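You operate a simulated robot arm through the tools that you are given. There is no shell and no other tool.

You run a simulated robot arm. Do the job below in one go: nothing can be reset, and whatever is moved stays where it is left.

TASK
Plug the tub, run water till it covers the fill line and soak the muddy blue socks clean.
Fine: tap off; the other socks stay.

It is judged by the outcome, as a careful person would: the job done as asked, and still so three seconds after it is handed in. It fails if anything else is knocked over, pushed out of place, dropped, spilled or broken. Lids that push on must go on centred and level and be pressed home; caps that screw on are set level and turned clockwise until they are tight.

THE ROBOT
A 7-joint arm with a three-finger gripper, fixed in place. Base frame: the origin is at the foot of the arm, x ahead of it, y to its left, z up; the work surface is at about z = 640. Readings come in mm, degrees, newtons and seconds.
Its first joint turns from -166.0 to 166.0 degrees. Payload 2.69 kg.
The TCP is the grasp point between the finger pads, 30 mm short of the fingertips. In the tool frame z runs along the fingers and y along their closing line. Largest opening 128 mm; the body of the gripper starts 117 mm behind the TCP.
Orientation is that of the tool frame in the base frame, as a unit quaternion [x, y, z, w]. With the fingers straight down and closing along the base's y, the tool's x points along the base's -x, its y along +y and its z along -z.

THE INTERFACE
- The arm moves only by the tool drive_tool. Its argument "increments" is a list of rows, each a list of 2 entries, a list of its own where there are three numbers: the shift along the base's x, y, z in mm, then the turn, a rotation vector about the base's x, y, z in degrees. In form: [[[x, y, z], [wx, wy, wz]], ...]. A call has 1 to 20 rows; each row is the pose to reach, as a shift and turn from the pose commanded when the call began. "hand" is the opening, from 0 (shut) to 1 (fully open), set as the call begins (left out, the last holds). Rows are played at 5 a second. More than 50 mm and 8.6 degrees between two rows, or a gripper value outside its range, and nothing of the call is played. Where a pose cannot be reached the arm comes as near as it can. A force on the tool above 50 N (or 10 N above the force at the start of the call, whichever is more), or a blocked arm, ends the call early, and 0.2 s more pass. Each finger halts on what it meets, pressing with about 22 N; the grip force reading is that of the motor and also rises with nothing between the fingers. The clock runs only during rows and for 0.2 s after the last one: add rows that repeat a pose to give the fingers time. The reply holds the time, the measured pose of the TCP, the force on the tool along the base axes, the opening and the grip force, in the units named above and with some noise, with the torque about the TCP (base axes, N m) and any sound that the robot's microphone picked up.
- Cameras (640 x 400 px; columns grow to the right, rows downward): "scene" is fixed at [400.6, 649.7, 1661.1]; the picture's right is [-0.88, -0.47, 0.00], its down [-0.41, 0.77, -0.49] and it looks along [0.23, -0.43, -0.87] (base axes); focal length 214 px, centre (320, 200). "wrist" rides on the gripper at [58, 54, -131] in the tool frame; the picture's right is [-0.68, 0.74, 0.00], its down [-0.62, -0.57, -0.55] and it looks along [-0.40, -0.37, 0.84] (tool axes); focal length 234 px, centre (320, 200). There is no depth. A picture from a camera that has moved, and an enlarged one, comes with that camera's place and axes in the base frame and with its lens.
- get_image(camera): a new picture of that camera. No time passes.
- slide_trunk(by): slides the trunk up (or, below 0, down) by that many mm; the arm rides with it, the base frame stays. It gives what a move gives, with no picture.
- zoom(camera, box): a new picture of the part [left, top, right, bottom] of that camera's present view, enlarged. No time passes.
- hand_in(): hands the job in; it is judged then, once.

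Places have to be worked out from the pictures, the camera data and where the tool is seen. Open the gripper and draw the arm clear of the work before you hand the job in, unless the task says otherwise.

The tools are called after "Emit:" as a command line: name --argument value ..., lists and objects as JSON in quotes. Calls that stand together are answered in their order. drive_tool: Moves the arm, as the interface text tells. Its arguments: {"type":"object","properties":{"increments":{"type":"array","items":{"type":"array"}},"hand":{"type":"number"}},"required":["increments"]} The other tools are called the same way: slide_trunk (by) slides the trunk up or down; get_image (camera) takes a picture; zoom (camera, box) takes an enlarged picture of a part of a camera's view; hand_in () hands the job in.

At the start:

```text
clock: 0.0
tcp_pos: [500.7, 382.2, 1370.8]
tool_rot: [0.001, 1.0, 0.001, 0.0]
wrist_force: [0.7, 0.4, -0.4]
wrist_torque: [-0.02, 0.02, 0.02]
gripper_width: 128.1
finger_force: 0.0
trunk travel left (down, up): [-150.0, 200.0]
```

scene: 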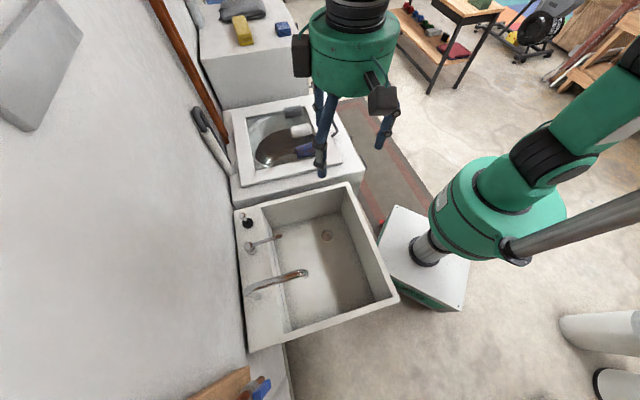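
wrist: 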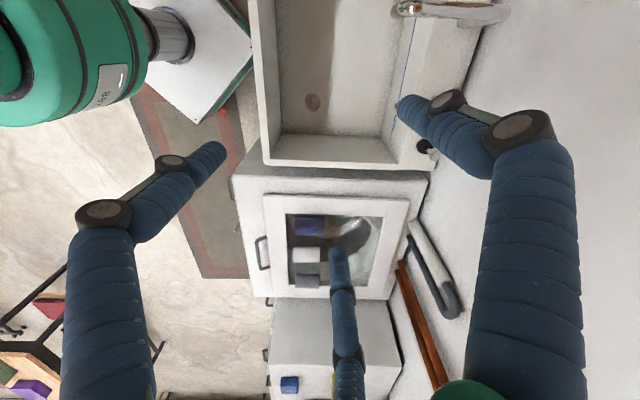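

I start by looking closer at the sink, the tap, the plug and the washer-like box with socks in the scene view.

Emit:
zoom --camera "scene" --box '[220, 170, 410, 360]'

Emit:
zoom --camera "scene" --box '[180, 0, 400, 200]'

Emit:
zoom --camera "wrist" --box '[220, 0, 540, 200]'

Emit:
zoom --camera "wrist" --box '[220, 170, 480, 400]'

```text
2.11 times, centred on (315, 265) of scene
camera zoom: at [400.6, 649.7, 1661.1], right [-0.88, -0.47, 0.0], down [-0.41, 0.77, -0.49], along [0.23, -0.43, -0.87], focal length 452 px, centre (330, 63)
```

zoom: 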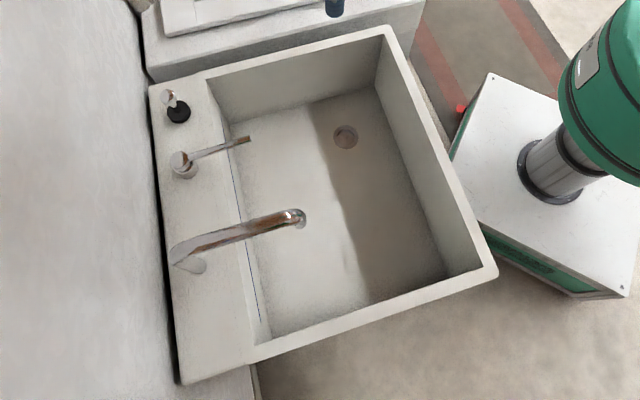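

```text
2.00 times, centred on (290, 100) of scene
camera zoom: at [400.6, 649.7, 1661.1], right [-0.88, -0.47, 0.0], down [-0.41, 0.77, -0.49], along [0.23, -0.43, -0.87], focal length 429 px, centre (380, 400)
```

zoom: 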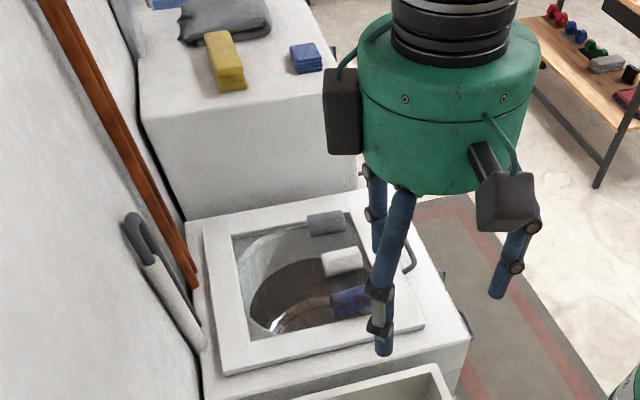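

```text
2.00 times, centred on (380, 100) of wrist
camera zoom: at [443.7, 436.4, 1501.8], right [0.68, 0.74, 0.0], down [0.62, -0.57, 0.55], along [0.4, -0.37, -0.84], focal length 468 px, centre (200, 400)
```

zoom: 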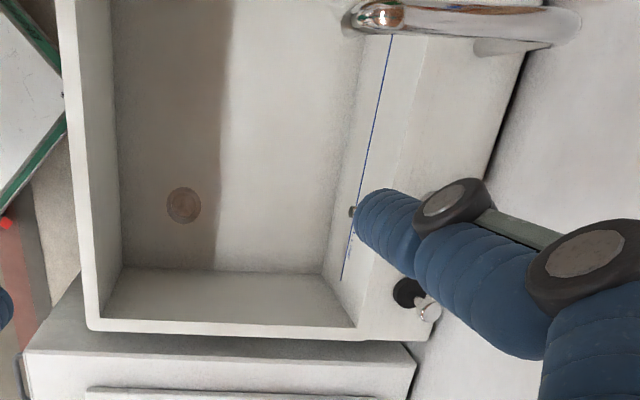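

```text
1.74 times, centred on (350, 285) of wrist
camera zoom: at [443.7, 436.4, 1501.8], right [0.68, 0.74, 0.0], down [0.62, -0.57, 0.55], along [0.4, -0.37, -0.84], focal length 407 px, centre (268, 52)
```

zoom: 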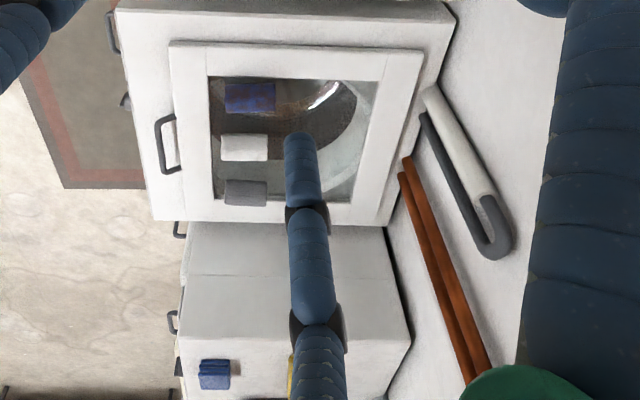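

The sink seems to lie about 45° to the base: the rim is near z≈856, the drain near (537, 314, 670) and the plug on the ledge near (818, 490). The socks seem to lie on the washer lid around (750, 112). I move the wrist camera nearer the washer to check.

Emit:
drive_tool --increments '[[[17, -30, -20], [0, 0, 0]], [[34, -60, -40], [0, 0, 0]], [[51, -90, -60], [0, 0, 0]], [[68, -120, -80], [0, 0, 0]], [[85, -150, -100], [0, 0, 0]], [[100, -180, -120], [0, 0, 0]], [[100, -180, -120], [0, 0, 0]]]' --hand 1

Emit:
get_image --camera "wrist"

Emit:
get_image --camera "scene"

```text
clock: 1.6
tcp_pos: [603.2, 201.1, 1250.3]
tool_rot: [0.0, 1.0, 0.0, 0.0]
wrist_force: [0.4, -0.1, 0.0]
wrist_torque: [0.02, 0.05, 0.01]
gripper_width: 128.0
finger_force: 0.0
trunk travel left (down, up): [-150.0, 200.0]
```

```text
taken
camera wrist: at [545.1, 255.6, 1381.7], right [0.68, 0.74, 0.0], down [0.62, -0.57, 0.55], along [0.4, -0.37, -0.84], focal length 234 px, centre (320, 200)
```

wrist: 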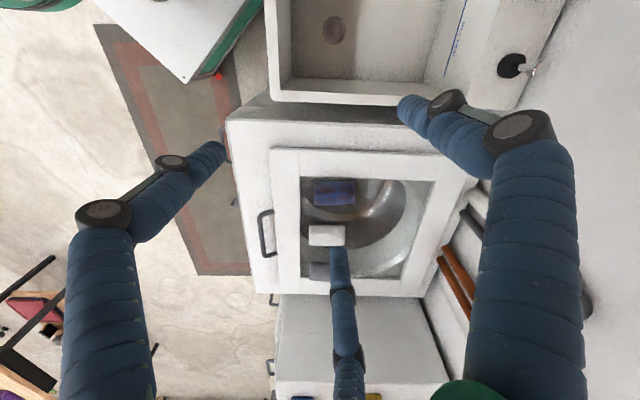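

```text
taken
```

scene: 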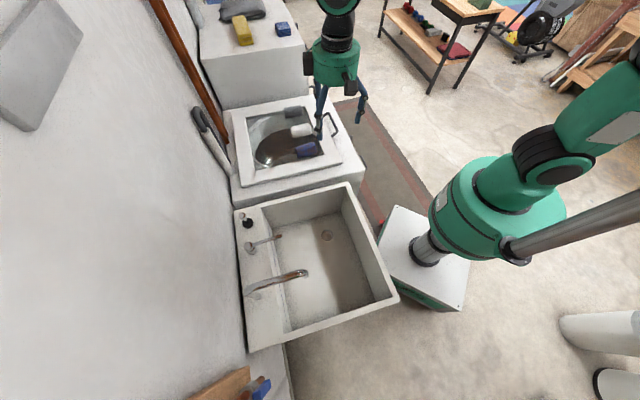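

The socks appear to rest on the glass panel of the lid; I zoom in to check the heights and details.

Emit:
zoom --camera "wrist" --box '[240, 110, 480, 300]'

Emit:
zoom --camera "wrist" --box '[260, 0, 560, 110]'

Emit:
zoom --camera "scene" --box '[220, 90, 380, 200]'

Emit:
zoom --camera "scene" --box '[230, 195, 330, 300]'

```text
2.11 times, centred on (360, 205) of wrist
camera zoom: at [545.1, 255.6, 1381.7], right [0.68, 0.74, 0.0], down [0.62, -0.57, 0.55], along [0.4, -0.37, -0.84], focal length 493 px, centre (236, 190)
```

zoom: 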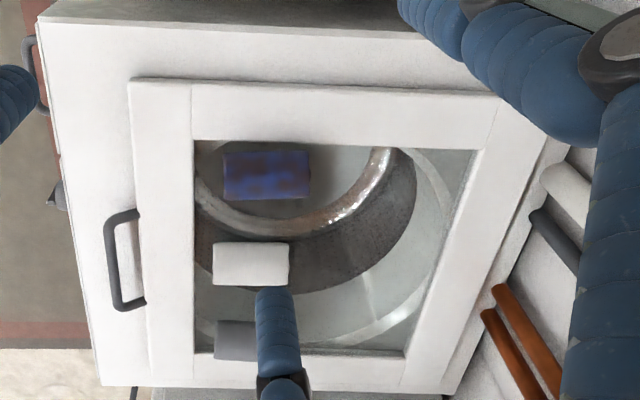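

```text
2.13 times, centred on (410, 55) of wrist
camera zoom: at [545.1, 255.6, 1381.7], right [0.68, 0.74, 0.0], down [0.62, -0.57, 0.55], along [0.4, -0.37, -0.84], focal length 500 px, centre (128, 509)
```

zoom: 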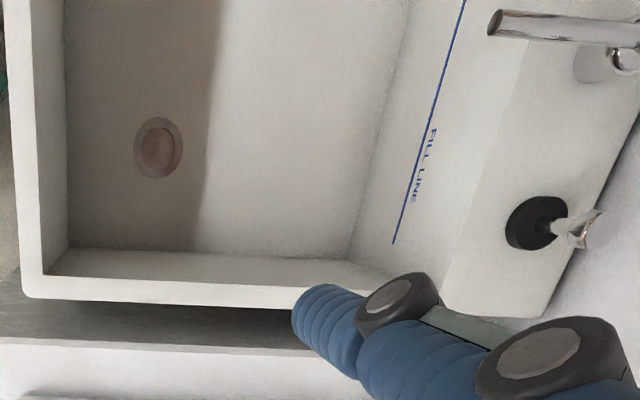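

```text
3.64 times, centred on (300, 145) of scene
camera zoom: at [400.6, 649.7, 1661.1], right [-0.88, -0.47, 0.0], down [-0.41, 0.77, -0.49], along [0.23, -0.43, -0.87], focal length 780 px, centre (393, 400)
```

zoom: 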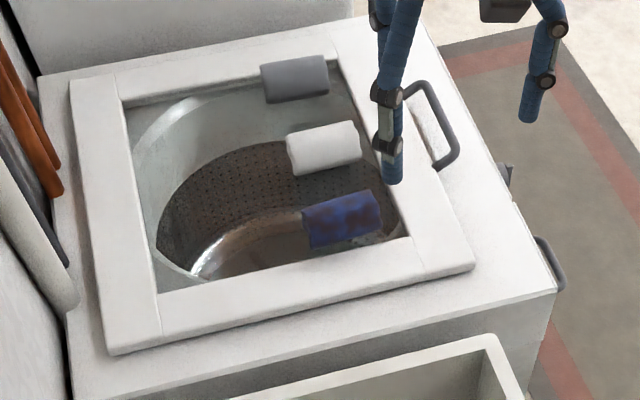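

```text
3.81 times, centred on (280, 248) of scene
camera zoom: at [400.6, 649.7, 1661.1], right [-0.88, -0.47, 0.0], down [-0.41, 0.77, -0.49], along [0.23, -0.43, -0.87], focal length 817 px, centre (472, 19)
```

zoom: 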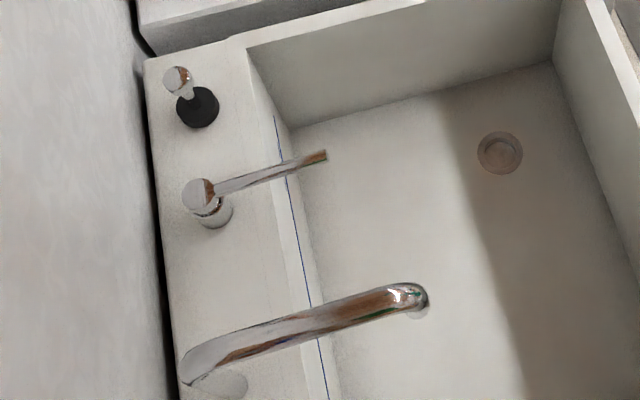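

Triangulating from both views gives: blue sock bundle ≈ (767, 96, 934) on the lid glass, plug disc ≈ (803, 492, 888) with its knob ≈ z 951, lever tip ≈ (643, 488, 942), drain ≈ (543, 306, 645), fill line ≈ z 760. Next I turn the tool 45° to line up with the sink and look at the ledge.

Emit:
drive_tool --increments '[[[6, 30, -5], [0, 0, 7.5]], [[12, 60, -10], [0, 0, 15]], [[18, 90, -15], [0, 0, 22.5]], [[24, 120, -20], [0, 0, 30]], [[30, 150, -25], [0, 0, 37.5]], [[37, 180, -30], [0, 0, 45]], [[37, 180, -30], [0, 0, 45]]]'

Emit:
get_image --camera "wrist"

Emit:
get_image --camera "scene"

```text
clock: 3.2
tcp_pos: [638.3, 382.6, 1219.9]
tool_rot: [-0.384, 0.923, 0.0, 0.0]
wrist_force: [-0.2, 0.6, -0.5]
wrist_torque: [-0.05, 0.03, 0.02]
gripper_width: 128.2
finger_force: 0.0
trunk travel left (down, up): [-150.0, 200.0]
```

```text
taken
camera wrist: at [559.1, 380.7, 1350.9], right [-0.04, 1.0, 0.0], down [0.84, 0.04, 0.55], along [0.55, 0.02, -0.84], focal length 234 px, centre (320, 200)
```

wrist: 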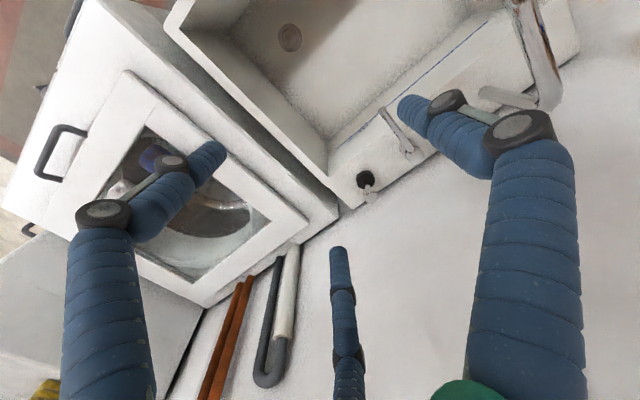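

```text
taken
```

scene: 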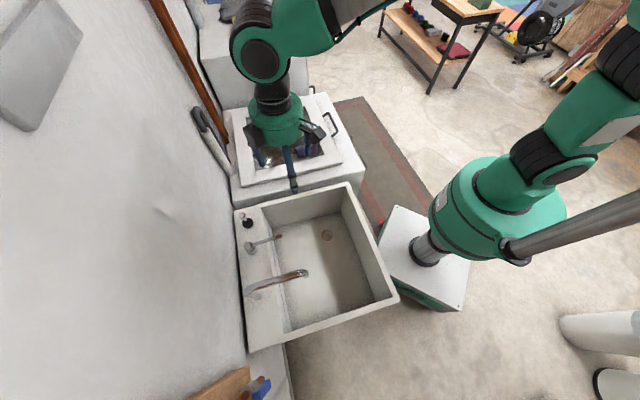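

I zoom on the ledge with the plug, lever and spout from this new viewpoint.

Emit:
zoom --camera "wrist" --box '[320, 0, 580, 220]'

Emit:
zoom --camera "wrist" --box '[340, 90, 440, 210]'

```text
1.82 times, centred on (450, 110) of wrist
camera zoom: at [559.1, 380.7, 1350.9], right [-0.04, 1.0, 0.0], down [0.84, 0.04, 0.55], along [0.55, 0.02, -0.84], focal length 426 px, centre (84, 364)
```

zoom: 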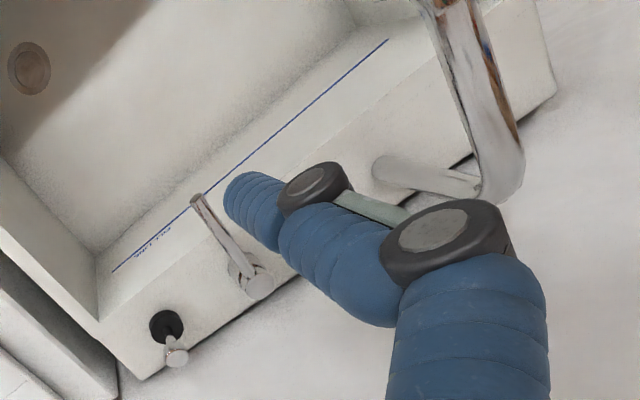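

```text
3.33 times, centred on (390, 150) of wrist
camera zoom: at [559.1, 380.7, 1350.9], right [-0.04, 1.0, 0.0], down [0.84, 0.04, 0.55], along [0.55, 0.02, -0.84], focal length 781 px, centre (87, 367)
```

zoom: 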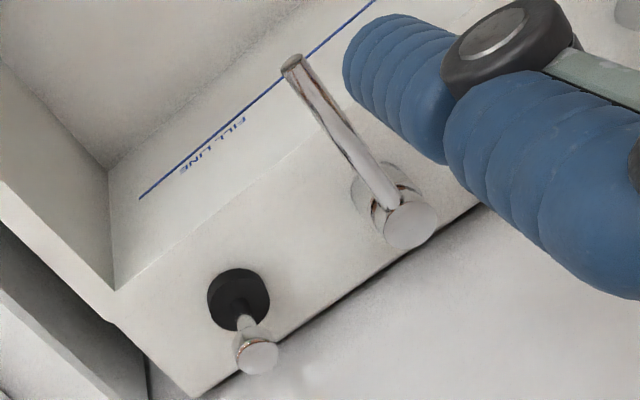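

The ledge is near z≈880 and the plug (802, 492) has its knob top near z≈957, only about 46 mm from the wall edge, so I plan a tilted grasp. First I half-close the hand in free air to see how the fingers really move.

Emit:
drive_tool --increments '[[[0, 0, 0], [0, 0, 0]], [[0, 0, 0], [0, 0, 0]], [[0, 0, 0], [0, 0, 0]]]' --hand 0.4

Emit:
get_image --camera "wrist"

```text
clock: 4.0
tcp_pos: [638.0, 382.9, 1220.9]
tool_rot: [-0.383, 0.924, 0.0, 0.001]
wrist_force: [0.1, 0.0, 0.3]
wrist_torque: [0.0, 0.0, 0.02]
gripper_width: 51.3
finger_force: 0.0
trunk travel left (down, up): [-150.0, 200.0]
```

```text
taken
camera wrist: at [558.6, 379.9, 1351.4], right [-0.04, 1.0, 0.0], down [0.84, 0.04, 0.55], along [0.55, 0.02, -0.84], focal length 234 px, centre (320, 200)
```

wrist: 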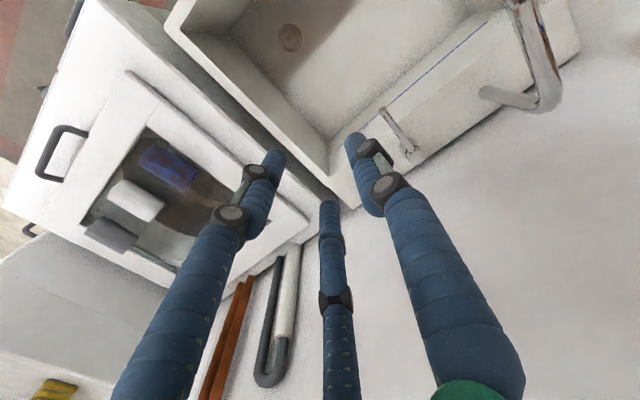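

The skin shows three fingers converging on the TCP, so centring on the object works either way. Now I move to hover above the plug knob at (802, 492) with a 20° tilt so the hand leans away from the wall, opening about 64 mm.

Emit:
drive_tool --increments '[[[20, 14, -23], [1.78, -1.76, 0]], [[41, 27, -45], [3.55, -3.53, 0]], [[61, 41, -68], [5.33, -5.29, 0]], [[82, 55, -90], [7.1, -7.05, 0]], [[102, 68, -113], [8.88, -8.81, 0]], [[123, 82, -135], [10.65, -10.58, 0]], [[143, 95, -150], [12.43, -12.34, 0]], [[164, 109, -160], [14.2, -14.1, 0]], [[164, 109, -160], [14.2, -14.1, 0]]]' --hand 0.5

Emit:
get_image --camera "wrist"

Emit:
get_image --camera "scene"

```text
clock: 6.0
tcp_pos: [804.0, 491.4, 1060.2]
tool_rot: [-0.376, 0.91, 0.067, 0.16]
wrist_force: [-0.1, 0.0, 0.0]
wrist_torque: [0.0, 0.0, 0.01]
gripper_width: 63.8
finger_force: 0.0
trunk travel left (down, up): [-150.0, 200.0]
```

```text
taken
camera wrist: at [696.4, 459.5, 1163.8], right [-0.07, 0.97, 0.23], down [0.68, -0.12, 0.73], along [0.73, 0.21, -0.65], focal length 234 px, centre (320, 200)
```

wrist: 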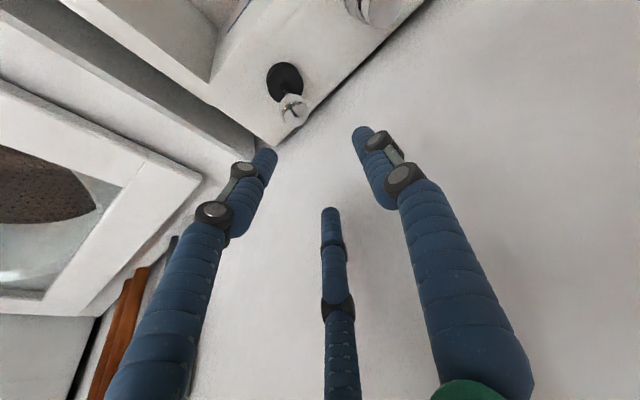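

```text
taken
```

scene: 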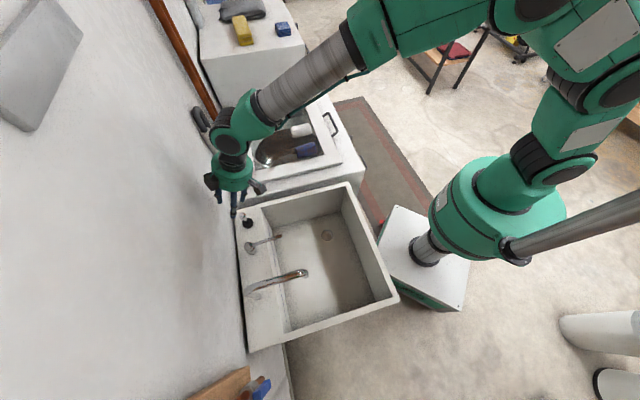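

The tool is tilted as intended and hovers over the knob; I zoom in to refine the knob's location.

Emit:
zoom --camera "wrist" --box '[230, 40, 350, 150]'

Emit:
zoom --camera "scene" --box '[190, 160, 290, 260]'

```text
3.64 times, centred on (290, 95) of wrist
camera zoom: at [696.4, 459.5, 1163.8], right [-0.07, 0.97, 0.23], down [0.68, -0.12, 0.73], along [0.73, 0.21, -0.65], focal length 852 px, centre (429, 582)
```

zoom: 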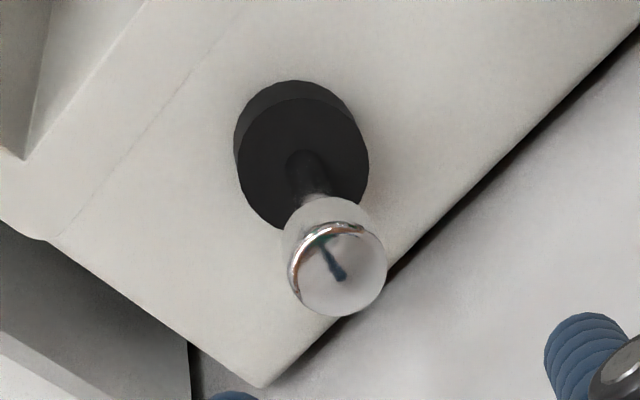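

```text
4.00 times, centred on (240, 210) of scene
camera zoom: at [400.6, 649.7, 1661.1], right [-0.88, -0.47, 0.0], down [-0.41, 0.77, -0.49], along [0.23, -0.43, -0.87], focal length 858 px, centre (640, 160)
```

zoom: 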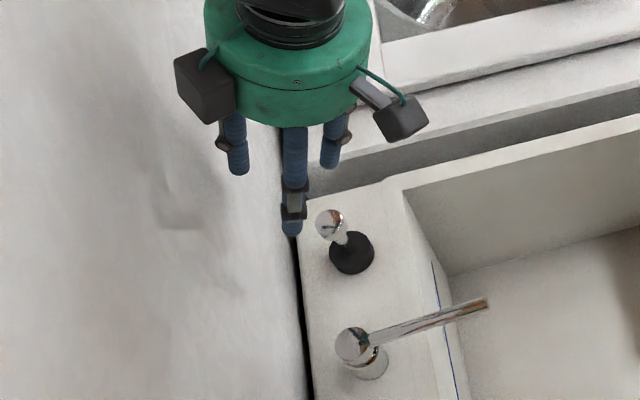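

The plug axis is at (802, 492): knob top z≈960 and about 25 mm wide, disc top z≈892. I lower the open fingers around the knob to TCP z≈948.

Emit:
drive_tool --increments '[[[-1, 0, -35], [0, 0, 0]], [[-1, 0, -70], [0, 0, 0]], [[-1, 0, -95], [0, 0, 0]], [[-1, 0, -112], [0, 0, 0]], [[-1, 0, -112], [0, 0, 0]]]'

Emit:
get_image --camera "wrist"

Emit:
zoom --camera "scene" --box '[190, 160, 290, 260]'

```text
clock: 7.2
tcp_pos: [802.0, 489.7, 947.9]
tool_rot: [-0.376, 0.91, 0.067, 0.16]
wrist_force: [-0.4, -0.2, -0.6]
wrist_torque: [-0.02, -0.01, 0.02]
gripper_width: 64.1
finger_force: 0.1
trunk travel left (down, up): [-150.0, 200.0]
```

```text
taken
camera wrist: at [693.6, 458.2, 1051.4], right [-0.07, 0.97, 0.23], down [0.68, -0.12, 0.73], along [0.73, 0.21, -0.65], focal length 234 px, centre (320, 200)
```

wrist: 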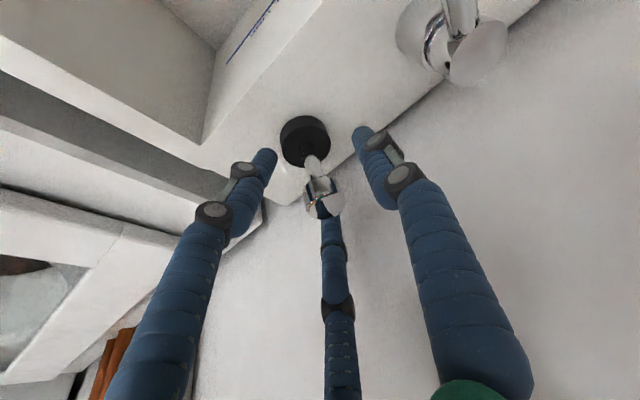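

```text
4.00 times, centred on (240, 210) of scene
camera zoom: at [400.6, 649.7, 1661.1], right [-0.88, -0.47, 0.0], down [-0.41, 0.77, -0.49], along [0.23, -0.43, -0.87], focal length 858 px, centre (640, 160)
```

zoom: 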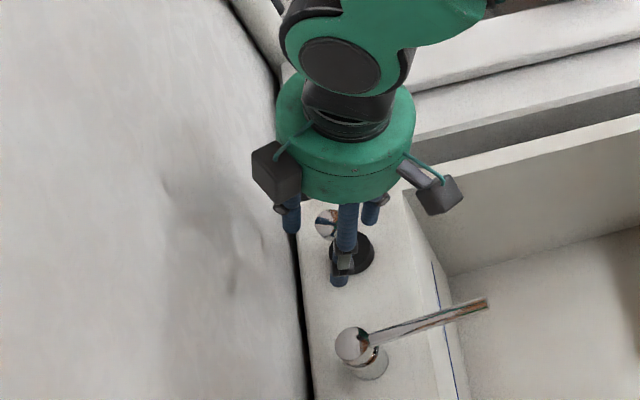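

The knob sits right at the TCP between the fingers. I close the hand and hold for a second.

Emit:
drive_tool --increments '[[[0, 0, 0], [0, 0, 0]], [[0, 0, 0], [0, 0, 0]], [[0, 0, 0], [0, 0, 0]], [[0, 0, 0], [0, 0, 0]]]' --hand 0

Emit:
get_image --camera "wrist"

```text
clock: 8.2
tcp_pos: [800.7, 490.5, 949.3]
tool_rot: [-0.376, 0.91, 0.067, 0.161]
wrist_force: [-0.5, 0.3, 1.0]
wrist_torque: [0.0, 0.11, 0.02]
gripper_width: 26.3
finger_force: 21.4
trunk travel left (down, up): [-150.0, 200.0]
```

```text
taken
camera wrist: at [693.3, 458.0, 1051.9], right [-0.07, 0.97, 0.23], down [0.68, -0.12, 0.73], along [0.73, 0.21, -0.65], focal length 234 px, centre (320, 200)
```

wrist: 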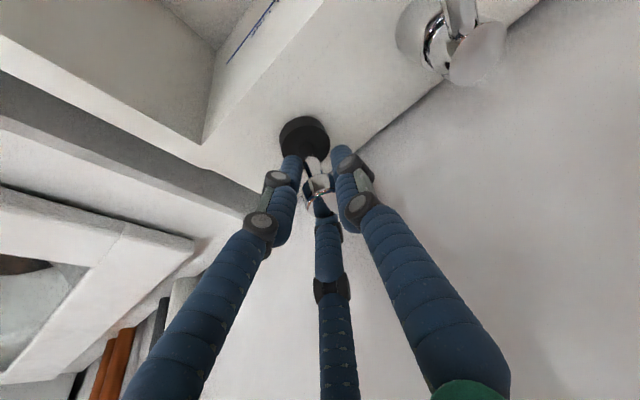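

The knob is held (26 mm, 21 N). I lift straight up 120 mm and check that the plug comes along.

Emit:
drive_tool --increments '[[[0, 0, 15], [0, 0, 0]], [[0, 0, 40], [0, 0, 0]], [[0, 0, 80], [0, 0, 0]], [[0, 0, 120], [0, 0, 0]], [[0, 0, 120], [0, 0, 0]]]'

Emit:
get_image --camera "wrist"

Emit:
get_image --camera "scene"

```text
clock: 9.4
tcp_pos: [802.1, 491.3, 1068.9]
tool_rot: [-0.377, 0.91, 0.068, 0.16]
wrist_force: [-0.2, -0.7, -0.9]
wrist_torque: [0.0, -0.01, 0.03]
gripper_width: 26.1
finger_force: 22.5
trunk travel left (down, up): [-150.0, 200.0]
```

```text
taken
camera wrist: at [693.9, 458.7, 1171.5], right [-0.07, 0.97, 0.23], down [0.68, -0.12, 0.73], along [0.73, 0.21, -0.65], focal length 234 px, centre (320, 200)
```

wrist: 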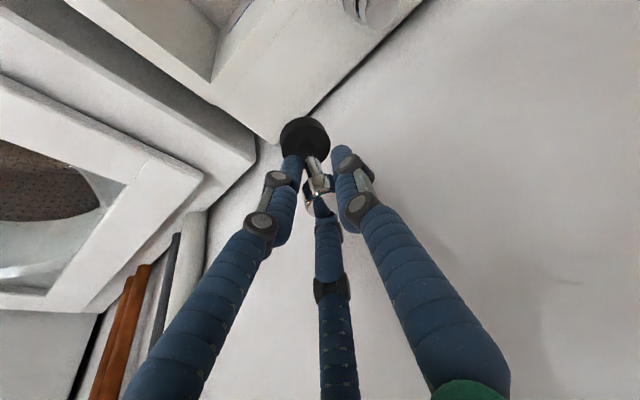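

```text
taken
```

scene: 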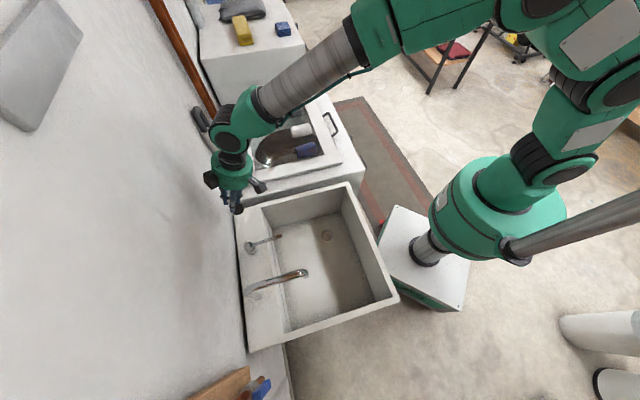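

The plug hangs upright in the grip. I carry it level over the drain at (543, 306), turning the hand −90° so it leans toward the middle of the tub.

Emit:
drive_tool --increments '[[[-21, -15, 0], [0, 0, -7.5]], [[-43, -31, 0], [0, 0, -15]], [[-65, -46, 0], [0, 0, -22.5]], [[-86, -62, 0], [0, 0, -30]], [[-108, -77, 0], [0, 0, -37.5]], [[-129, -92, 0], [0, 0, -45]], [[-151, -108, 0], [0, 0, -52.5]], [[-172, -123, 0], [0, 0, -60]], [[-194, -139, 0], [0, 0, -67.5]], [[-216, -154, 0], [0, 0, -75]], [[-237, -170, 0], [0, 0, -82.5]], [[-259, -185, 0], [0, 0, -90]], [[-259, -185, 0], [0, 0, -90]]]'

Emit:
get_image --camera "wrist"

Emit:
get_image --camera "scene"

```text
clock: 12.2
tcp_pos: [541.5, 306.7, 1067.9]
tool_rot: [0.378, 0.91, -0.065, 0.16]
wrist_force: [-0.3, 0.0, 0.0]
wrist_torque: [0.01, -0.04, -0.05]
gripper_width: 25.8
finger_force: 21.6
trunk travel left (down, up): [-150.0, 200.0]
```

```text
taken
camera wrist: at [510.0, 415.7, 1171.3], right [0.97, 0.07, 0.23], down [-0.13, -0.68, 0.73], along [0.21, -0.73, -0.65], focal length 234 px, centre (320, 200)
```

wrist: 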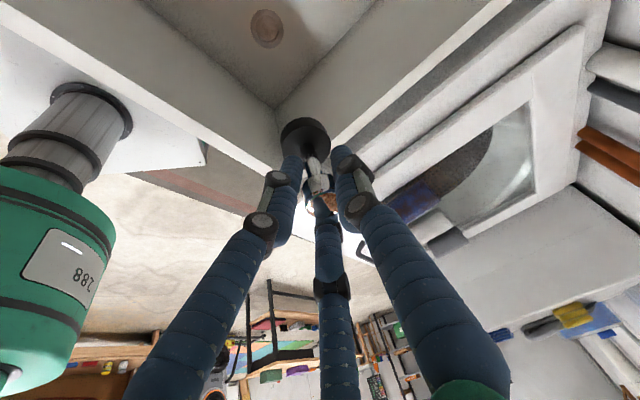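

```text
taken
```

scene: 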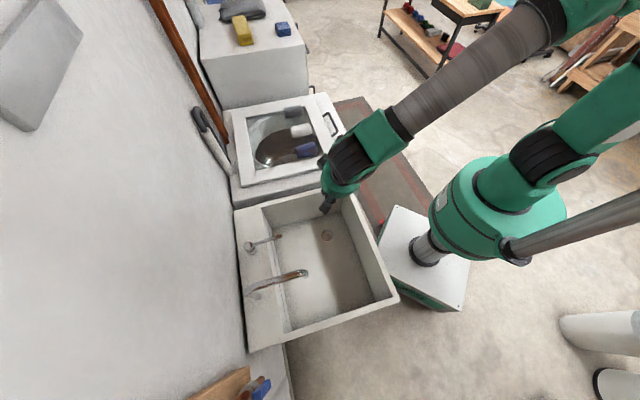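

The hand leans toward the tub middle as planned. I zoom on the drain for a precise position before lowering.

Emit:
zoom --camera "wrist" --box '[220, 0, 350, 90]'

Emit:
zoom --camera "scene" --box '[280, 180, 380, 270]'

```text
4.44 times, centred on (285, 45) of wrist
camera zoom: at [510.0, 415.7, 1171.3], right [0.97, 0.07, 0.23], down [-0.13, -0.68, 0.73], along [0.21, -0.73, -0.65], focal length 1041 px, centre (476, 889)
```

zoom: 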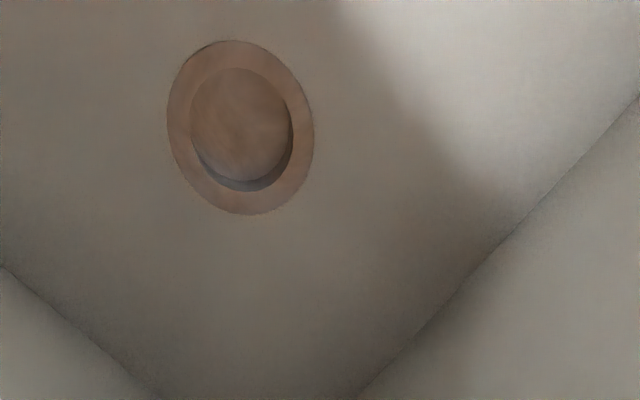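

```text
4.44 times, centred on (330, 225) of scene
camera zoom: at [400.6, 649.7, 1661.1], right [-0.88, -0.47, 0.0], down [-0.41, 0.77, -0.49], along [0.23, -0.43, -0.87], focal length 953 px, centre (276, 89)
```

zoom: 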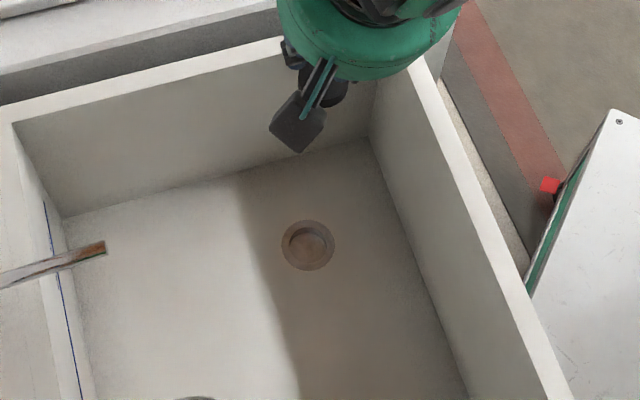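

The drain centre is about (543.3, 308.5) and its recess (≈42 mm) only just takes the ≈40 mm plug disc, so I lower to ~60 mm above the floor and check alignment.

Emit:
drive_tool --increments '[[[0, 1, -45], [0, 0, 0]], [[0, 2, -90], [0, 0, 0]], [[0, 2, -135], [0, 0, 0]], [[0, 2, -180], [0, 0, 0]], [[0, 2, -225], [0, 0, 0]], [[0, 2, -265], [0, 0, 0]], [[0, 2, -298], [0, 0, 0]], [[0, 2, -298], [0, 0, 0]]]'

Emit:
get_image --camera "wrist"

Emit:
get_image --camera "scene"

Emit:
zoom --camera "wrist" --box '[240, 20, 380, 170]'

Emit:
zoom --camera "scene" --box '[280, 180, 380, 270]'

```text
clock: 14.0
tcp_pos: [541.3, 308.5, 768.5]
tool_rot: [0.376, 0.91, -0.066, 0.161]
wrist_force: [0.0, 0.0, -0.3]
wrist_torque: [-0.05, 0.0, -0.06]
gripper_width: 26.0
finger_force: 21.9
trunk travel left (down, up): [-150.0, 200.0]
```

```text
taken
camera wrist: at [510.1, 418.4, 872.4], right [0.97, 0.07, 0.23], down [-0.12, -0.68, 0.73], along [0.21, -0.73, -0.65], focal length 234 px, centre (320, 200)
```

wrist: 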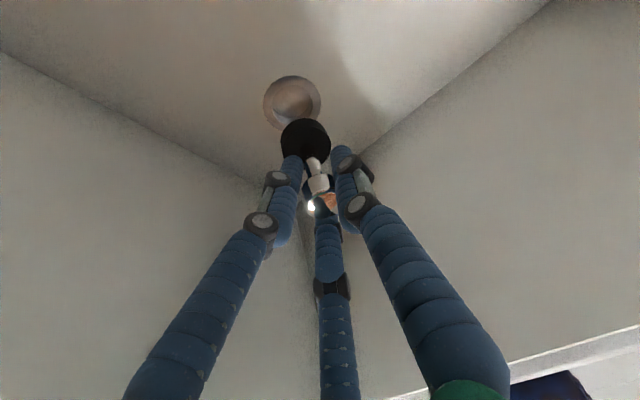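

```text
taken
```

scene: 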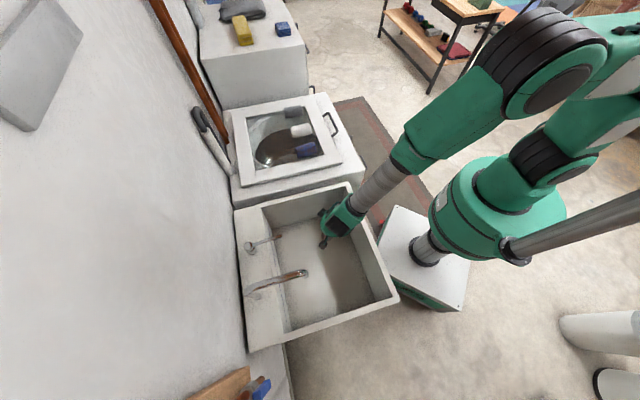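

```text
2.67 times, centred on (310, 95) of wrist
camera zoom: at [510.1, 418.4, 872.4], right [0.97, 0.07, 0.23], down [-0.12, -0.68, 0.73], along [0.21, -0.73, -0.65], focal length 624 px, centre (347, 480)
```

zoom: 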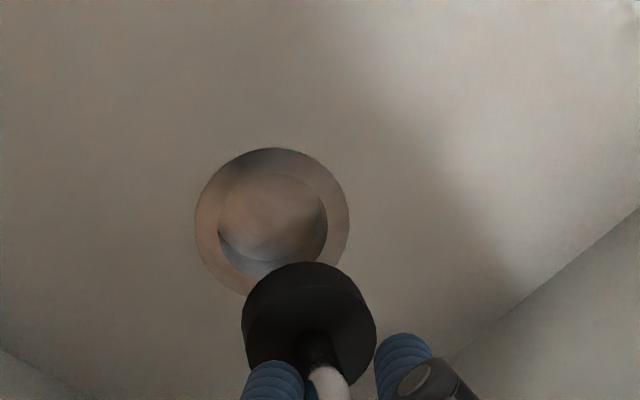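

```text
4.44 times, centred on (330, 225) of scene
camera zoom: at [400.6, 649.7, 1661.1], right [-0.88, -0.47, 0.0], down [-0.41, 0.77, -0.49], along [0.23, -0.43, -0.87], focal length 953 px, centre (276, 89)
```

zoom: 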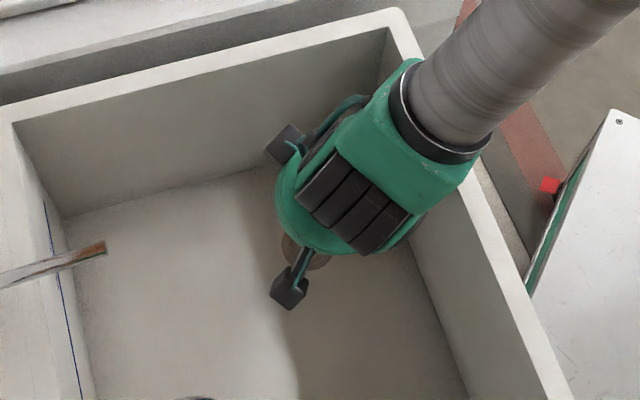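

The plug is close to the drain axis (plug ≈ (545, 308), drain ≈ (544, 310) in the wrist view). I lower 38 mm more with a small correction and re-check from close by.

Emit:
drive_tool --increments '[[[-1, 1, -20], [0, 0, 0]], [[-1, 1, -38], [0, 0, 0]], [[-1, 1, -38], [0, 0, 0]]]'

Emit:
zoom --camera "wrist" --box '[250, 80, 350, 180]'

Emit:
zoom --camera "scene" --box '[280, 180, 380, 270]'

```text
clock: 14.8
tcp_pos: [541.0, 309.7, 733.0]
tool_rot: [0.377, 0.91, -0.067, 0.159]
wrist_force: [0.4, 0.1, -0.6]
wrist_torque: [0.02, 0.03, -0.04]
gripper_width: 25.7
finger_force: 22.0
trunk travel left (down, up): [-150.0, 200.0]
```

```text
4.00 times, centred on (300, 130) of wrist
camera zoom: at [509.1, 418.5, 835.5], right [0.97, 0.07, 0.23], down [-0.12, -0.68, 0.73], along [0.21, -0.73, -0.65], focal length 937 px, centre (400, 480)
```

zoom: 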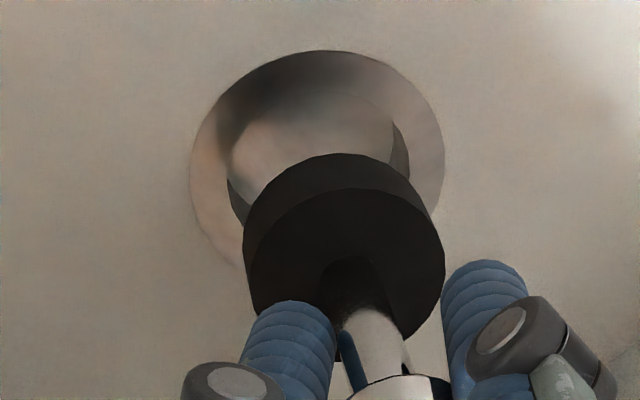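

```text
4.44 times, centred on (330, 225) of scene
camera zoom: at [400.6, 649.7, 1661.1], right [-0.88, -0.47, 0.0], down [-0.41, 0.77, -0.49], along [0.23, -0.43, -0.87], focal length 953 px, centre (276, 89)
```

zoom: 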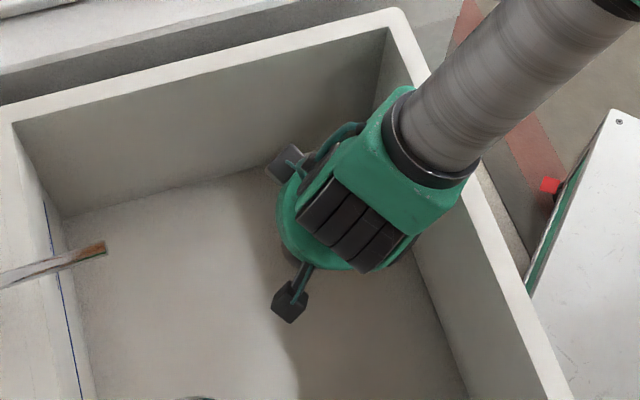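

Plug and ring agree within about 2 mm now. I go 14 mm lower and compare again, since parallax shrinks as they get close.

Emit:
drive_tool --increments '[[[0, 0, -7], [0, 0, 0]], [[0, 0, -14], [0, 0, 0]], [[0, 0, -14], [0, 0, 0]]]'

Emit:
zoom --camera "wrist" --box '[250, 80, 350, 180]'

```text
clock: 15.6
tcp_pos: [542.4, 309.7, 718.6]
tool_rot: [0.377, 0.91, -0.065, 0.161]
wrist_force: [0.5, 0.6, -0.9]
wrist_torque: [0.02, 0.03, -0.02]
gripper_width: 25.6
finger_force: 21.6
trunk travel left (down, up): [-150.0, 200.0]
```

```text
4.00 times, centred on (300, 130) of wrist
camera zoom: at [509.5, 418.1, 821.5], right [0.97, 0.07, 0.23], down [-0.12, -0.68, 0.73], along [0.21, -0.73, -0.65], focal length 937 px, centre (400, 480)
```

zoom: 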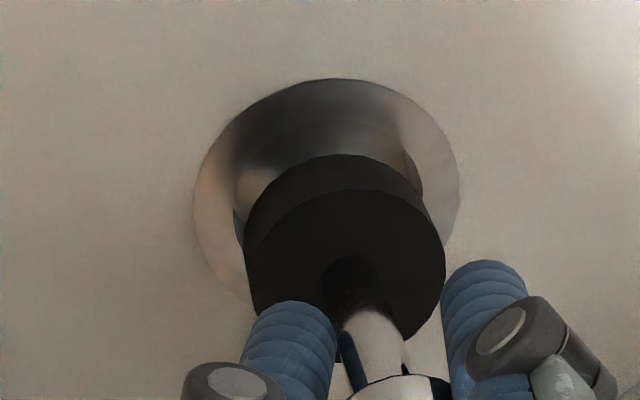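

The plug looks about 1.5–2 mm too far in +x relative to the ring. I zoom in tighter to measure the ellipses.

Emit:
zoom --camera "wrist" --box '[285, 90, 385, 170]'

Emit:
zoom --camera "wrist" --box '[290, 95, 370, 165]'

```text
5.00 times, centred on (335, 130) of wrist
camera zoom: at [509.5, 418.1, 821.5], right [0.97, 0.07, 0.23], down [-0.12, -0.68, 0.73], along [0.21, -0.73, -0.65], focal length 1171 px, centre (245, 550)
```

zoom: 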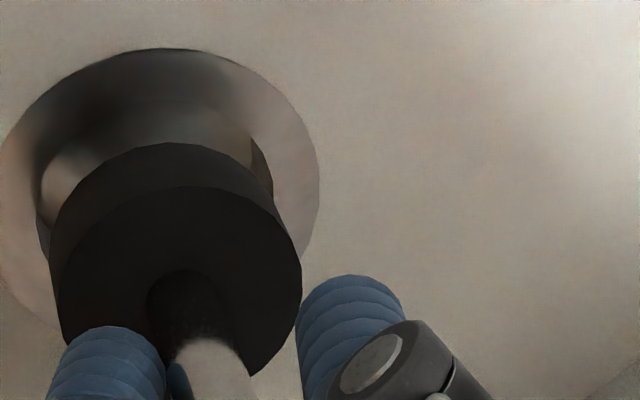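

```text
5.71 times, centred on (330, 130) of wrist
camera zoom: at [509.5, 418.1, 821.5], right [0.97, 0.07, 0.23], down [-0.12, -0.68, 0.73], along [0.21, -0.73, -0.65], focal length 1338 px, centre (263, 600)
```

zoom: 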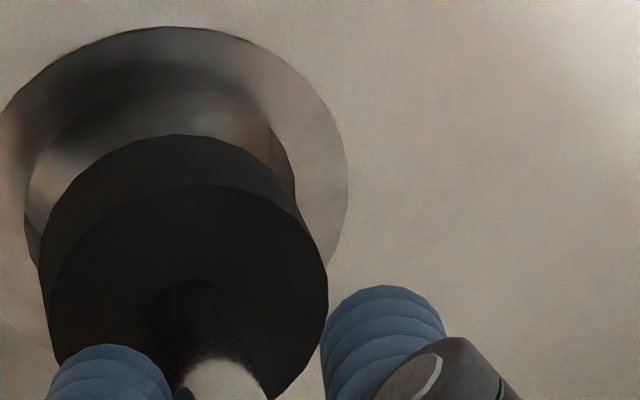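

With exact projection, x agrees (ring ≈ 544.6, plug ≈ 544.7) and y is uncertain by 1–3 mm. I lower 4 mm more and measure again with less parallax.

Emit:
drive_tool --increments '[[[0, 0, -2], [0, 0, 0]], [[0, 0, -4], [0, 0, 0]], [[0, 0, -4], [0, 0, 0]]]'

Emit:
zoom --camera "wrist" --box '[260, 80, 360, 160]'

```text
clock: 16.4
tcp_pos: [541.1, 307.3, 714.7]
tool_rot: [0.376, 0.91, -0.066, 0.161]
wrist_force: [-0.6, 0.3, -0.1]
wrist_torque: [0.01, 0.01, 0.05]
gripper_width: 25.8
finger_force: 22.2
trunk travel left (down, up): [-150.0, 200.0]
```

```text
5.00 times, centred on (310, 120) of wrist
camera zoom: at [509.5, 418.4, 817.4], right [0.97, 0.07, 0.23], down [-0.12, -0.68, 0.73], along [0.21, -0.73, -0.65], focal length 1171 px, centre (370, 600)
```

zoom: 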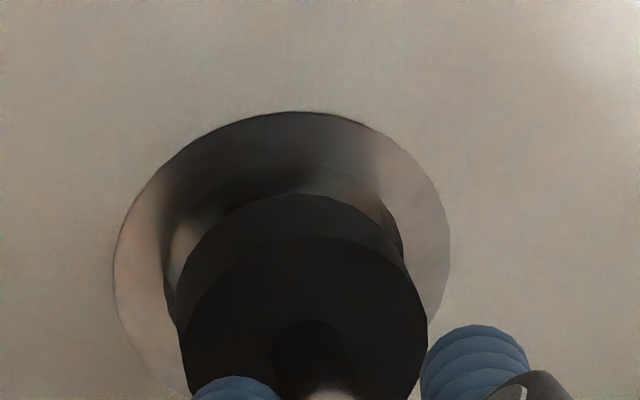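

The remaining gap is a few mm. I probe downward in small steps watching the force for first contact.

Emit:
drive_tool --increments '[[[0, 0, -1], [0, 0, 0]], [[0, 0, -2], [0, 0, 0]], [[0, 0, -2], [0, 0, 0]]]'

Emit:
zoom --camera "wrist" --box '[260, 80, 360, 160]'

```text
clock: 17.2
tcp_pos: [540.8, 308.8, 712.6]
tool_rot: [0.377, 0.91, -0.067, 0.16]
wrist_force: [-0.1, -0.6, -1.5]
wrist_torque: [0.02, -0.01, 0.02]
gripper_width: 25.6
finger_force: 22.3
trunk travel left (down, up): [-150.0, 200.0]
```

```text
5.00 times, centred on (310, 120) of wrist
camera zoom: at [509.4, 418.1, 815.5], right [0.97, 0.07, 0.23], down [-0.12, -0.68, 0.73], along [0.21, -0.73, -0.65], focal length 1171 px, centre (370, 600)
```

zoom: 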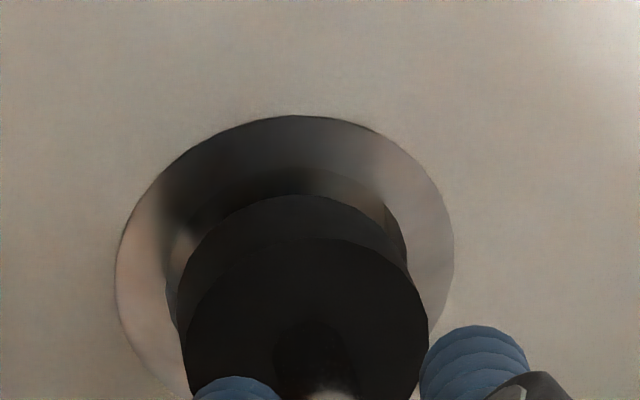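

No contact yet; I continue 3 mm lower.

Emit:
drive_tool --increments '[[[0, 0, -1], [0, 0, 0]], [[0, 0, -2], [0, 0, 0]], [[0, 0, -3], [0, 0, 0]], [[0, 0, -3], [0, 0, 0]]]'

Emit:
zoom --camera "wrist" --box '[260, 80, 360, 160]'

```text
clock: 18.2
tcp_pos: [541.3, 308.1, 709.7]
tool_rot: [0.377, 0.91, -0.066, 0.16]
wrist_force: [-0.4, -0.2, -0.7]
wrist_torque: [0.0, 0.03, 0.0]
gripper_width: 25.5
finger_force: 22.1
trunk travel left (down, up): [-150.0, 200.0]
```

```text
5.00 times, centred on (310, 120) of wrist
camera zoom: at [509.4, 417.6, 812.4], right [0.97, 0.07, 0.23], down [-0.12, -0.68, 0.73], along [0.21, -0.73, -0.65], focal length 1171 px, centre (370, 600)
```

zoom: 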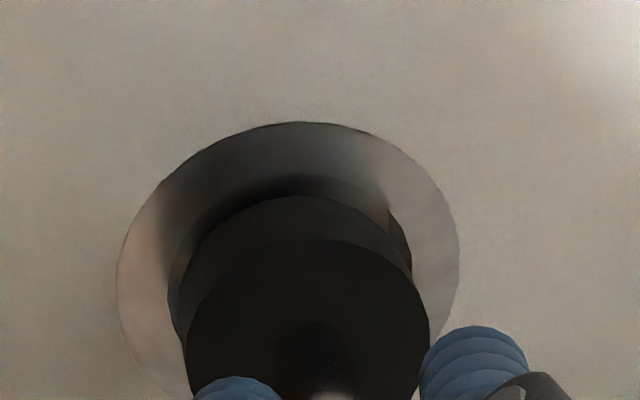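

Still no contact; the plug sits slightly to +x of the hole. I go 2 mm lower with a −0.6 mm x correction.

Emit:
drive_tool --increments '[[[-0.6, 0, -1], [0, 0, 0]], [[-0.6, 0, -2], [0, 0, 0]], [[-0.6, 0, -2], [0, 0, 0]]]'

Emit:
zoom --camera "wrist" --box '[260, 80, 360, 160]'

```text
clock: 19.0
tcp_pos: [540.5, 309.7, 707.9]
tool_rot: [0.376, 0.91, -0.065, 0.161]
wrist_force: [-0.1, -0.1, -0.4]
wrist_torque: [-0.01, -0.01, 0.02]
gripper_width: 25.6
finger_force: 22.3
trunk travel left (down, up): [-150.0, 200.0]
```

```text
5.00 times, centred on (310, 120) of wrist
camera zoom: at [508.7, 418.1, 810.9], right [0.97, 0.07, 0.23], down [-0.12, -0.68, 0.73], along [0.21, -0.73, -0.65], focal length 1171 px, centre (370, 600)
```

zoom: 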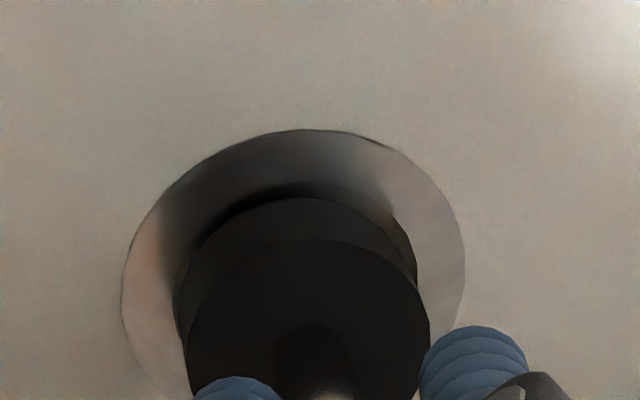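

Now x is well centred and the gap keeps closing. I go down 2 mm more, watching the force.

Emit:
drive_tool --increments '[[[0, 0, -1], [0, 0, 0]], [[0, 0, -2], [0, 0, 0]], [[0, 0, -2], [0, 0, 0]]]'

Emit:
zoom --camera "wrist" --box '[260, 80, 360, 160]'

```text
clock: 19.8
tcp_pos: [541.8, 307.7, 705.4]
tool_rot: [0.377, 0.91, -0.066, 0.161]
wrist_force: [1.2, 0.8, -1.8]
wrist_torque: [0.02, -0.03, 0.03]
gripper_width: 25.3
finger_force: 21.9
trunk travel left (down, up): [-150.0, 200.0]
```

```text
5.00 times, centred on (310, 120) of wrist
camera zoom: at [508.9, 418.0, 808.8], right [0.97, 0.07, 0.23], down [-0.12, -0.68, 0.73], along [0.21, -0.73, -0.65], focal length 1171 px, centre (370, 600)
```

zoom: 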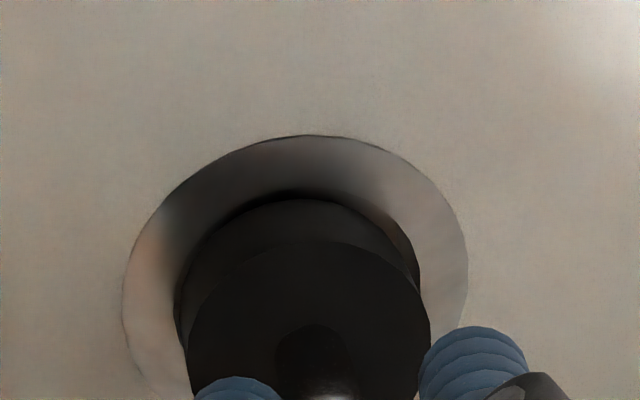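

Still free. Another 2 mm down.

Emit:
drive_tool --increments '[[[0, 0, -1], [0, 0, 0]], [[0, 0, -2], [0, 0, 0]], [[0, 0, -2], [0, 0, 0]]]'

Emit:
zoom --camera "wrist" --box '[260, 80, 360, 160]'

```text
clock: 20.6
tcp_pos: [539.9, 310.1, 703.6]
tool_rot: [0.377, 0.91, -0.066, 0.161]
wrist_force: [0.1, -0.3, -0.7]
wrist_torque: [0.04, -0.02, 0.02]
gripper_width: 25.6
finger_force: 21.7
trunk travel left (down, up): [-150.0, 200.0]
```

```text
5.00 times, centred on (310, 120) of wrist
camera zoom: at [508.3, 418.4, 806.9], right [0.97, 0.07, 0.23], down [-0.12, -0.68, 0.73], along [0.21, -0.73, -0.65], focal length 1171 px, centre (370, 600)
```

zoom: 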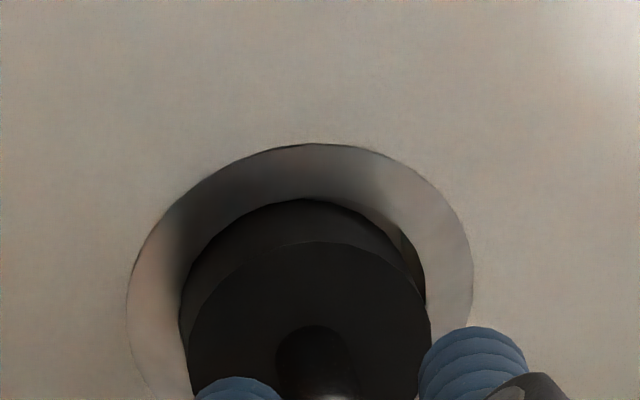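

The disc edge now merges with the hole edge, still no force. I continue down 3 mm in small steps.

Emit:
drive_tool --increments '[[[0, 0, -1], [0, 0, 0]], [[0, 0, -2], [0, 0, 0]], [[0, 0, -3], [0, 0, 0]], [[0, 0, -3], [0, 0, 0]]]'

Emit:
zoom --camera "wrist" --box '[260, 80, 360, 160]'

```text
clock: 21.6
tcp_pos: [541.3, 309.6, 700.3]
tool_rot: [0.376, 0.91, -0.065, 0.161]
wrist_force: [-0.3, 0.0, -0.9]
wrist_torque: [0.01, -0.04, 0.03]
gripper_width: 25.2
finger_force: 22.5
trunk travel left (down, up): [-150.0, 200.0]
```

```text
5.00 times, centred on (310, 120) of wrist
camera zoom: at [509.2, 418.3, 803.5], right [0.97, 0.07, 0.23], down [-0.12, -0.68, 0.73], along [0.21, -0.73, -0.65], focal length 1171 px, centre (370, 600)
```

zoom: 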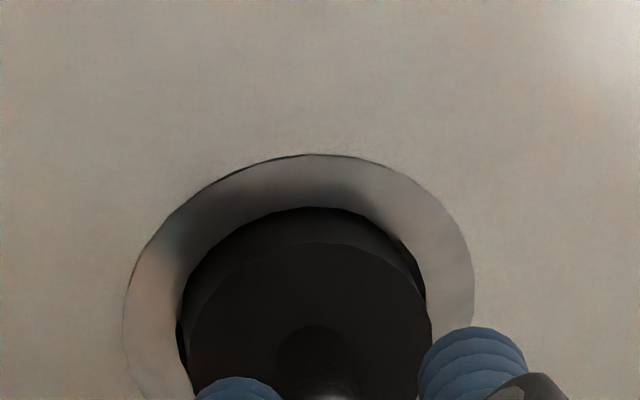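

The plug is entering the drain hole cleanly. I keep lowering in small steps until it bottoms out.

Emit:
drive_tool --increments '[[[0, 0, -1], [0, 0, 0]], [[0, 0, -2], [0, 0, 0]], [[0, 0, -3], [0, 0, 0]], [[0, 0, -4], [0, 0, 0]], [[0, 0, -4], [0, 0, 0]]]'

Emit:
zoom --camera "wrist" --box '[260, 80, 360, 160]'

```text
clock: 22.8
tcp_pos: [539.5, 309.4, 698.3]
tool_rot: [0.378, 0.91, -0.066, 0.159]
wrist_force: [0.6, -0.5, -0.5]
wrist_torque: [0.04, 0.02, 0.03]
gripper_width: 25.2
finger_force: 22.3
trunk travel left (down, up): [-150.0, 200.0]
```

```text
5.00 times, centred on (310, 120) of wrist
camera zoom: at [509.3, 418.1, 800.4], right [0.97, 0.07, 0.23], down [-0.12, -0.68, 0.73], along [0.21, -0.73, -0.65], focal length 1171 px, centre (370, 600)
```

zoom: 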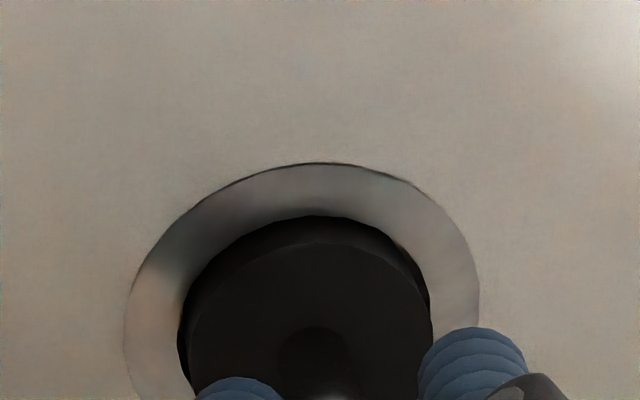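

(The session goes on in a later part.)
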